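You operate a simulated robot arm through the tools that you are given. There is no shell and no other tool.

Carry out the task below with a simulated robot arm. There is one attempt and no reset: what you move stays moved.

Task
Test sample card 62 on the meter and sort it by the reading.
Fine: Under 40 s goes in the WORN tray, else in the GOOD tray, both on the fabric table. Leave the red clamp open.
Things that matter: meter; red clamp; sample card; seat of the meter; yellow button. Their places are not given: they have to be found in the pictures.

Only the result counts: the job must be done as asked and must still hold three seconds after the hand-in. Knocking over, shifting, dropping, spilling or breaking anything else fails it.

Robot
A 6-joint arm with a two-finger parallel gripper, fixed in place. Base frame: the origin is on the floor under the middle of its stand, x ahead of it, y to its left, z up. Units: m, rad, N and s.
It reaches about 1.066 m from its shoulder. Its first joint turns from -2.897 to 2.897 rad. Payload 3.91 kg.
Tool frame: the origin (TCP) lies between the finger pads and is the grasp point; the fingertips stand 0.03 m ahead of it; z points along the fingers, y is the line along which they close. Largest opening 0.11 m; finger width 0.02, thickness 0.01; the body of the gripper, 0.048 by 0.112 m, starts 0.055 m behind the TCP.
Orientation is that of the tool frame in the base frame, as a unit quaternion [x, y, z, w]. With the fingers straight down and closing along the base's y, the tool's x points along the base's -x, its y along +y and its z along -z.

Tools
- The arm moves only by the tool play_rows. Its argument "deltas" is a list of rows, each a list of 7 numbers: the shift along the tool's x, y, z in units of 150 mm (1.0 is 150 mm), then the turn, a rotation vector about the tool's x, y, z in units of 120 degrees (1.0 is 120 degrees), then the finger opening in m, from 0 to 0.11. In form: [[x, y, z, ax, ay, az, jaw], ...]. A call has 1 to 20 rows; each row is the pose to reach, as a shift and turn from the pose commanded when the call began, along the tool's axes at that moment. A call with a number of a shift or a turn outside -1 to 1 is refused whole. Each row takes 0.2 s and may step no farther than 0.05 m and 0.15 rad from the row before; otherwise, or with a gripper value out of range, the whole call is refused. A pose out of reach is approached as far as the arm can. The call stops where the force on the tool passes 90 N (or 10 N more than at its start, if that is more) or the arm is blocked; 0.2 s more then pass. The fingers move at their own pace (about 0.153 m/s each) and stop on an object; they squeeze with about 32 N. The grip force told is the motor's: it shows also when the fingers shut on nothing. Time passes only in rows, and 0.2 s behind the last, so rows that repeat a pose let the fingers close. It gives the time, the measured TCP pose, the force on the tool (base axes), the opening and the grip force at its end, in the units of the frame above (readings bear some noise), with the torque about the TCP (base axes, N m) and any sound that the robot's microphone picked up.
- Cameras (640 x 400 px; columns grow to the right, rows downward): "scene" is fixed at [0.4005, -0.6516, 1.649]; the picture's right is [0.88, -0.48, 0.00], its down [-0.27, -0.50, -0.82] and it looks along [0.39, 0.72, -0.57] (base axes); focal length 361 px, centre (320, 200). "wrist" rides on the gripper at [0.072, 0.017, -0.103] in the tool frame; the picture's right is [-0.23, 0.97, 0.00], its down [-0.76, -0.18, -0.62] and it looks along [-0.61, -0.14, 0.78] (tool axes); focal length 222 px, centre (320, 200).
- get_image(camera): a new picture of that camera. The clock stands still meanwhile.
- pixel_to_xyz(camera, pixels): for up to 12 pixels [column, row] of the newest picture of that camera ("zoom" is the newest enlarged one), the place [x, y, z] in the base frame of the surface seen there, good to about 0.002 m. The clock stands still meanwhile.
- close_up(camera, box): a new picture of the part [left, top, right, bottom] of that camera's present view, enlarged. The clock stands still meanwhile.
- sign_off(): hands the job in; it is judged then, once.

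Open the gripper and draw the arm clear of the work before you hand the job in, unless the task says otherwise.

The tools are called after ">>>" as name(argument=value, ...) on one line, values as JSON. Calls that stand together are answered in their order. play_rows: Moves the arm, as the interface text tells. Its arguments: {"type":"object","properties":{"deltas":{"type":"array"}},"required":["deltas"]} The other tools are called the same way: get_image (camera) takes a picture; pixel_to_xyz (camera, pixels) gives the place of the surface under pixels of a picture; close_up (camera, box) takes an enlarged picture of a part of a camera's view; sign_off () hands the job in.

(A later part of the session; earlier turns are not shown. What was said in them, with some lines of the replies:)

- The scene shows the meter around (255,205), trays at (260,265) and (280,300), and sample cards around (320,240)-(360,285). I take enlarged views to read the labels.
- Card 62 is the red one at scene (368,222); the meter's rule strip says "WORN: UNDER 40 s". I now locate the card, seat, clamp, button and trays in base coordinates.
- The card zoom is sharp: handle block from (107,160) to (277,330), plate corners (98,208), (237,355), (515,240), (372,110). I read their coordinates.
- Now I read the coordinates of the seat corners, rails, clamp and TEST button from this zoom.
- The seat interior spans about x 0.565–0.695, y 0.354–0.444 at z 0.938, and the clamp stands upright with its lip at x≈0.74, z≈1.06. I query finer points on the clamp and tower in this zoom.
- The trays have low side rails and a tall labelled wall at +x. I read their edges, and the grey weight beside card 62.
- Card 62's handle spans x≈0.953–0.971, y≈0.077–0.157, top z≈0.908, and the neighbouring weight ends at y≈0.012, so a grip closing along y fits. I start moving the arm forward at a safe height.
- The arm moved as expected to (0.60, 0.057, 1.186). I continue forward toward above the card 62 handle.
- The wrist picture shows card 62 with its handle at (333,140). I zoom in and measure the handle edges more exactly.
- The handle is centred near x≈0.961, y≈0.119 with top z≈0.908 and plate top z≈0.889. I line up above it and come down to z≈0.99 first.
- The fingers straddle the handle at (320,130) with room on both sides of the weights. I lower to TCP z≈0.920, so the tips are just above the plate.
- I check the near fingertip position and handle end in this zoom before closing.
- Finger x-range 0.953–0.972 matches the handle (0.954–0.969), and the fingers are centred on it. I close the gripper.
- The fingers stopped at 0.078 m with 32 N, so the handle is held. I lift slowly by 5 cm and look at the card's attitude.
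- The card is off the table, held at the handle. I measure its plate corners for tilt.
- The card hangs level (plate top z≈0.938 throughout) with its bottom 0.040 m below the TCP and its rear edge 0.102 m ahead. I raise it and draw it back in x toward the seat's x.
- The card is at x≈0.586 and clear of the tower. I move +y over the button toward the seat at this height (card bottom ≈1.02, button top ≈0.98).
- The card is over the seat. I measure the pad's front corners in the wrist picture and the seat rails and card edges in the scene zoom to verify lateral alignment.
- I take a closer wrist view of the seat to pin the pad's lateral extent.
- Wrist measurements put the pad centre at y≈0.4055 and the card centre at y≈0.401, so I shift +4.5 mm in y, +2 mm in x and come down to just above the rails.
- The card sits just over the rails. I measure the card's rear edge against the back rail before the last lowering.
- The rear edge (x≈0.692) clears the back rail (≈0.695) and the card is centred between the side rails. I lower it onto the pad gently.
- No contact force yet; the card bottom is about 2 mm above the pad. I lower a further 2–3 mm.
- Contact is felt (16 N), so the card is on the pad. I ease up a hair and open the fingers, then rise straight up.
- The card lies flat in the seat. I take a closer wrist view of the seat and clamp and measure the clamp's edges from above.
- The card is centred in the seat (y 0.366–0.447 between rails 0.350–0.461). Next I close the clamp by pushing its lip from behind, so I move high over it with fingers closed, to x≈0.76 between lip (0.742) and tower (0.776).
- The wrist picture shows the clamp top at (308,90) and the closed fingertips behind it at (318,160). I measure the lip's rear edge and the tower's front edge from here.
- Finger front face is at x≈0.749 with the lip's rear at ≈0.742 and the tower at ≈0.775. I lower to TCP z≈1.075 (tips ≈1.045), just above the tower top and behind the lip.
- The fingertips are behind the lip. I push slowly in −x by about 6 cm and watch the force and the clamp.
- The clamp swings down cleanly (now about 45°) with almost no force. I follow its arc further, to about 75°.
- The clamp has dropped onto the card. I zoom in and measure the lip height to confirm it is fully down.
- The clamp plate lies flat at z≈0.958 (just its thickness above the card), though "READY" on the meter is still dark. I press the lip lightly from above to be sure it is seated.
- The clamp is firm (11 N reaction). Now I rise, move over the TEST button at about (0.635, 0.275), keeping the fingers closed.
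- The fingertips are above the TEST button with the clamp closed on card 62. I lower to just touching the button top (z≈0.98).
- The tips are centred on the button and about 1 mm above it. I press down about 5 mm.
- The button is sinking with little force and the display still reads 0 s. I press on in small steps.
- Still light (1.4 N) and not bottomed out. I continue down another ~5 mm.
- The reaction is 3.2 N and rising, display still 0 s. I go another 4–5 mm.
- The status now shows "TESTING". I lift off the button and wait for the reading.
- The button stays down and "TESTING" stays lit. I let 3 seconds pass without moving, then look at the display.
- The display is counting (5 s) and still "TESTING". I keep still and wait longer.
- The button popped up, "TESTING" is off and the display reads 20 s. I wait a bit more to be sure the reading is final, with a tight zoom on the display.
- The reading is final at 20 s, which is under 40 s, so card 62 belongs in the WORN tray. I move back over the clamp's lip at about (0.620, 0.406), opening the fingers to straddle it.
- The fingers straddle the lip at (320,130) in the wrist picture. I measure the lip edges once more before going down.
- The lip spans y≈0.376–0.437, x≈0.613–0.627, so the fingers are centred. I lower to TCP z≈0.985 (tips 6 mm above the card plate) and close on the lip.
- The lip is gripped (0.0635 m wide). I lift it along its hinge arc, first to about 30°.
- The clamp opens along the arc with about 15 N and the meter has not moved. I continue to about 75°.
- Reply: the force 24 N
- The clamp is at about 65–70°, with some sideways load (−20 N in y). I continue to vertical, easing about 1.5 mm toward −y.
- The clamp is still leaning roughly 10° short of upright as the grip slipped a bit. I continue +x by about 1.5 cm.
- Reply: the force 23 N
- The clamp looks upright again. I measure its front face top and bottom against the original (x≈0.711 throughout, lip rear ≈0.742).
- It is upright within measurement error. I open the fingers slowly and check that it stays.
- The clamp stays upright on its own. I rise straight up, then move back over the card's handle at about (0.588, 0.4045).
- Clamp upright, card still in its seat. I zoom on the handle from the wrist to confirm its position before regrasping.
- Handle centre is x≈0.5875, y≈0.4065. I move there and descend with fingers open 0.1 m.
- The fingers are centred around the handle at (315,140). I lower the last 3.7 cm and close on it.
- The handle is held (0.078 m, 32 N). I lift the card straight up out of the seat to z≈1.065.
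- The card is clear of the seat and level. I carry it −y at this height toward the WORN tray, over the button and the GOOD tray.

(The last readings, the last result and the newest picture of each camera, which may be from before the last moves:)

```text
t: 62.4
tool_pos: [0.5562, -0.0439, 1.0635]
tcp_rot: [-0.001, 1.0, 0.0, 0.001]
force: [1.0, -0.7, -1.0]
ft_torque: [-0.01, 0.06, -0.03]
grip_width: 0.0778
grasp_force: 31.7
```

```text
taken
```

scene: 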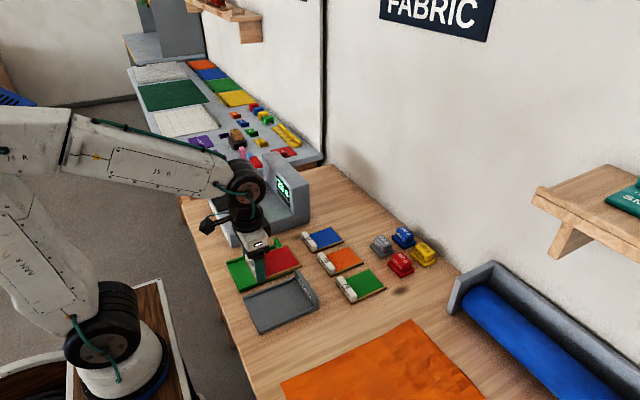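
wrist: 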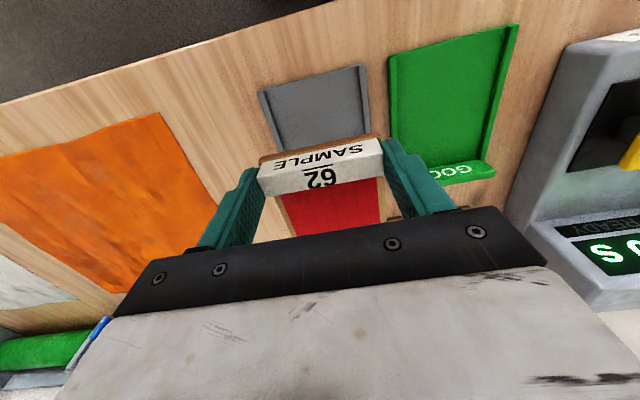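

The card is over the gap above the grey tray (wrist (320,100)). I zoom with the wrist camera to find the grey tray's side rails and front edge.

>>> close_up(camera="wrist", box=[240, 50, 400, 170])

>>> pixel_to_xyz(camera="wrist", pixels=[[260, 92], [361, 66], [268, 91], [355, 70], [276, 130], [366, 110], [315, 100], [262, 162], [380, 140]])

```text
3.33 times, centred on (320, 110) of wrist
```

zoom: 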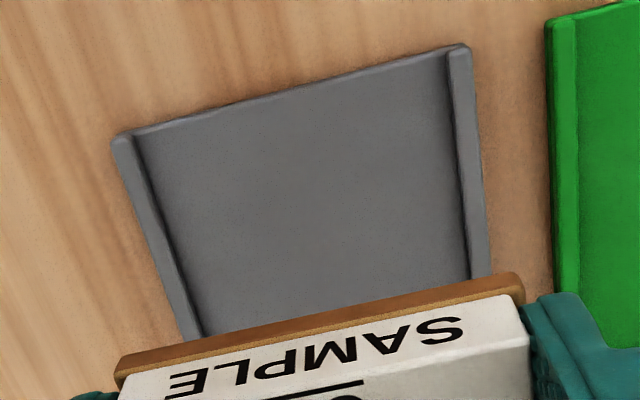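

```text
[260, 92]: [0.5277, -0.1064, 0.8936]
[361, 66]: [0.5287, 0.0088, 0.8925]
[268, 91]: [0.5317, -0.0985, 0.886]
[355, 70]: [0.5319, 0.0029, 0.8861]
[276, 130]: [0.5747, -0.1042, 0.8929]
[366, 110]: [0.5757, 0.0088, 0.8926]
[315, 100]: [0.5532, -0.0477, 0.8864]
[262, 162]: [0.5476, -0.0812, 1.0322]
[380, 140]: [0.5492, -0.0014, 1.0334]
```

The tray's rails centre on y≈−0.049 and the card on y≈−0.041, so I shift −7.5 mm in y and come down to about 1 cm above the tray floor.

>>> play_rows(deltas=[[0, -0.05, 0.08, 0, 0, 0, 0.04], [0, -0.05, 0.25, 0, 0, 0, 0.04], [0, -0.05, 0.42, 0, 0, 0, 0.04], [0, -0.05, 0.6, 0, 0, 0, 0.04], [0, -0.05, 0.75, 0, 0, 0, 0.04], [0, -0.05, 0.83, 0, 0, 0, 0.04], [0, -0.05, 0.83, 0, 0, 0, 0.04]])

>>> get_image(camera="wrist")

>>> close_up(camera="scene", box=[220, 230, 340, 340])

```text
t: 64.0
tool_pos: [0.5569, -0.0511, 0.9389]
tcp_rot: [0.0, 1.0, 0.0, -0.001]
force: [1.1, 0.2, -0.6]
ft_torque: [0.02, 0.05, 0.03]
grip_width: 0.0776
grasp_force: 32.3
```

```text
taken
```

wrist: 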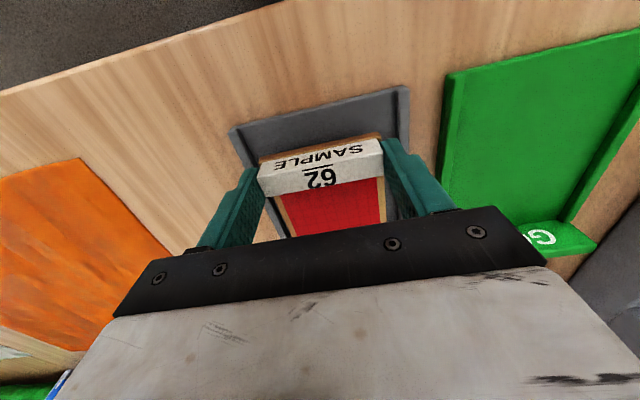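

```text
3.64 times, centred on (280, 285) of scene
```

zoom: 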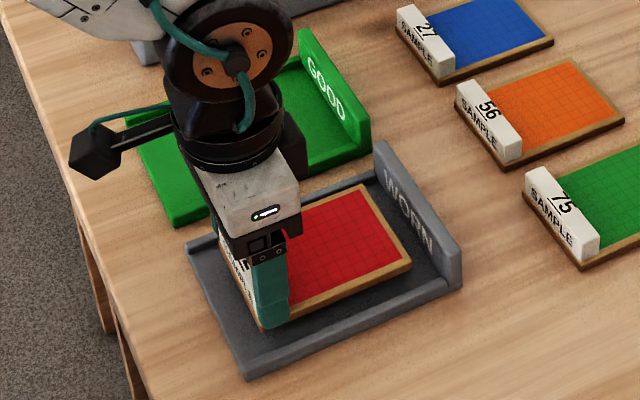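

The card hovers centred inside the WORN tray. I lower it the last centimetre until it touches.

>>> play_rows(deltas=[[0, 0, 0.03, 0, 0, 0, 0.04], [0, 0, 0.055, 0, 0, 0, 0.04], [0, 0, 0.068, 0, 0, 0, 0.04], [0, 0, 0.068, 0, 0, 0, 0.04]])

>>> close_up(camera="scene", box=[240, 255, 320, 325])

```text
t: 65.0
tool_pos: [0.5568, -0.053, 0.9289]
tcp_rot: [-0.001, 1.0, 0.0, 0.0]
force: [0.4, 0.9, 0.2]
ft_torque: [-0.02, 0.02, 0.05]
grip_width: 0.0778
grasp_force: 31.5
```

```text
5.71 times, centred on (280, 290) of scene
```

zoom: 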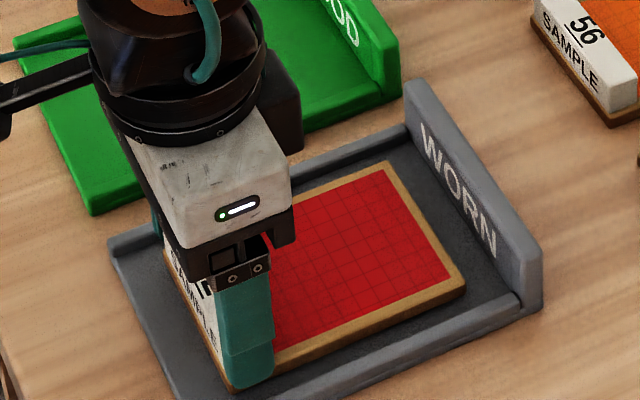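

No contact yet, so I lower another 1.5–2 mm.

>>> play_rows(deltas=[[0, 0, 0.007, 0, 0, 0, 0.04], [0, 0, 0.013, 0, 0, 0, 0.04], [0, 0, 0.013, 0, 0, 0, 0.04]])

```text
t: 65.8
tool_pos: [0.5574, -0.0512, 0.9277]
tcp_rot: [0.0, 1.0, 0.0, -0.001]
force: [0.5, -0.5, 1.0]
ft_torque: [-0.01, 0.07, 0.01]
grip_width: 0.0775
grasp_force: 32.3
```

Force is still about 1 N, so I lower a bit more in 1 mm steps.

>>> play_rows(deltas=[[0, 0, 0.006, 0, 0, 0, 0.04], [0, 0, 0.01, 0, 0, 0, 0.04], [0, 0, 0.01, 0, 0, 0, 0.04]])

>>> close_up(camera="scene", box=[240, 255, 320, 325])

```text
t: 66.6
tool_pos: [0.5575, -0.0506, 0.9272]
tcp_rot: [0.0, 1.0, 0.0, 0.0]
force: [-5.2, -3.1, 22.6]
ft_torque: [-0.13, -0.13, -0.13]
grip_width: 0.078
grasp_force: 31.7
```

```text
5.71 times, centred on (280, 290) of scene
```

zoom: 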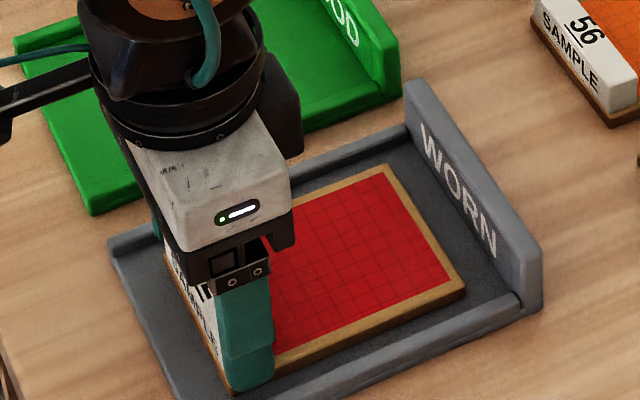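

Contact is felt (22 N), the card rests on the tray floor. I ease up about 1 mm, open to 0.09 m and rise straight up.

>>> play_rows(deltas=[[0, 0, -0.008, 0, 0, 0, 0.04], [0, 0, -0.008, 0, 0, 0, 0.09], [0, 0, -0.008, 0, 0, 0, 0.09], [0, 0, -0.008, 0, 0, 0, 0.09]])

>>> play_rows(deltas=[[0, 0, -0.1, 0, 0, 0, 0.09], [0, 0, -0.3, 0, 0, 0, 0.09], [0, 0, -0.55, 0, 0, 0, 0.09], [0, 0, -0.8, 0, 0, 0, 0.09], [0, 0, -1.0, 0, 0, 0, 0.09]])

>>> play_rows(deltas=[[0.1, 0, -0.2, 0, 0, 0, 0.09], [0.3, 0, -0.4, 0, 0, 0, 0.09], [0.5, 0, -0.6, 0, 0, 0, 0.09], [0.7, 0, -0.8, 0, 0, 0, 0.09], [0.8, 0, -0.9, 0, 0, 0, 0.1], [0.8, 0, -0.9, 0, 0, 0, 0.1]])

>>> get_image(camera="scene")

>>> close_up(camera="scene", box=[190, 140, 340, 345])

```text
t: 67.6
tool_pos: [0.5568, -0.0517, 0.9267]
tcp_rot: [0.0, 1.0, 0.0, 0.001]
force: [0.3, -0.1, 0.3]
ft_torque: [-0.02, 0.05, 0.02]
grip_width: 0.0901
grasp_force: 0.0
```

```text
t: 68.8
tool_pos: [0.5597, -0.0512, 1.077]
tcp_rot: [0.001, 1.0, -0.001, 0.001]
force: [-0.9, 0.4, -0.4]
ft_torque: [-0.02, 0.04, -0.01]
grip_width: 0.0898
grasp_force: 0.1
```

```text
t: 70.2
tool_pos: [0.4396, -0.0518, 1.2113]
tcp_rot: [0.0, 1.0, 0.0, 0.0]
force: [-0.8, 0.1, -0.2]
ft_torque: [0.0, 0.01, -0.03]
grip_width: 0.0998
grasp_force: 0.1
```

```text
taken
```

scene: 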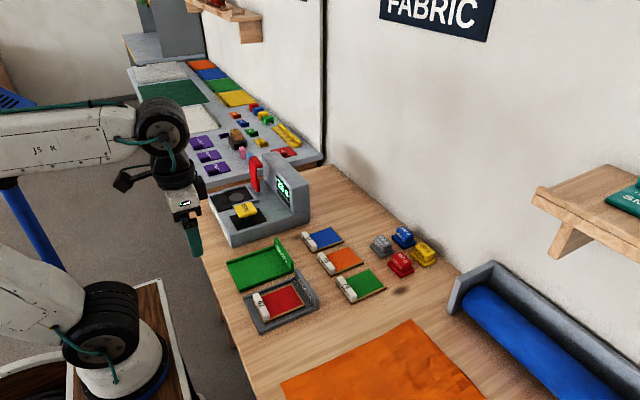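

```text
1.95 times, centred on (265, 242) of scene
```

zoom: 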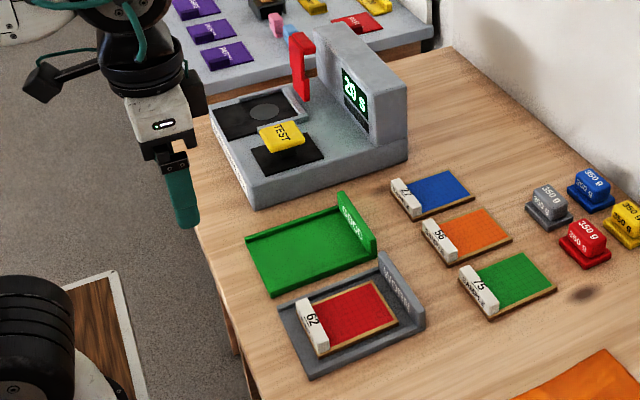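

Card 62 lies flat inside the WORN tray, the clamp is upright, and the arm is clear with the gripper open. I take a last close look at both the tray and the meter before handing in.

>>> close_up(camera="scene", box=[235, 260, 325, 340])

>>> close_up(camera="scene", box=[200, 140, 320, 250])

```text
5.00 times, centred on (280, 300) of scene
```

zoom: 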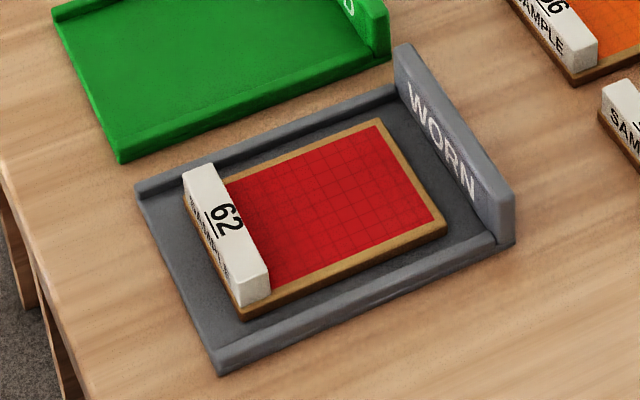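

```text
3.64 times, centred on (260, 195) of scene
```

zoom: 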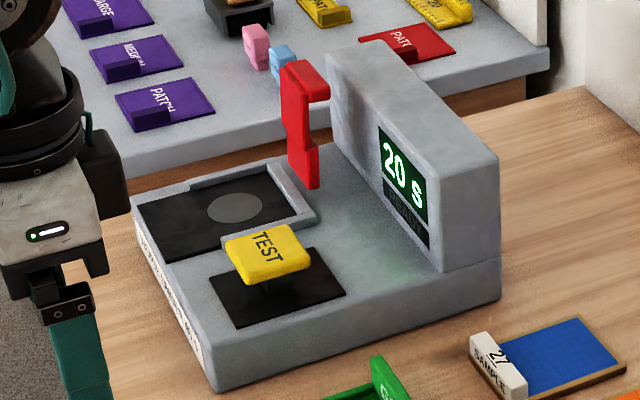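

Card 62 lies flat within the WORN tray, the meter shows 20 s, the clamp is fully open, and nothing else moved. I hand the job in.

>>> sign_off()

```text
The job is handed in.
```

I tested sample card 62 on the meter. It read 20 s, which is under 40 s, so I put the card in the WORN tray.

The red clamp is open and upright, and the arm is clear with the gripper open. In the last pictures the card lies flat inside the tray and nothing else looks moved. The job is handed in, but no verdict came back.
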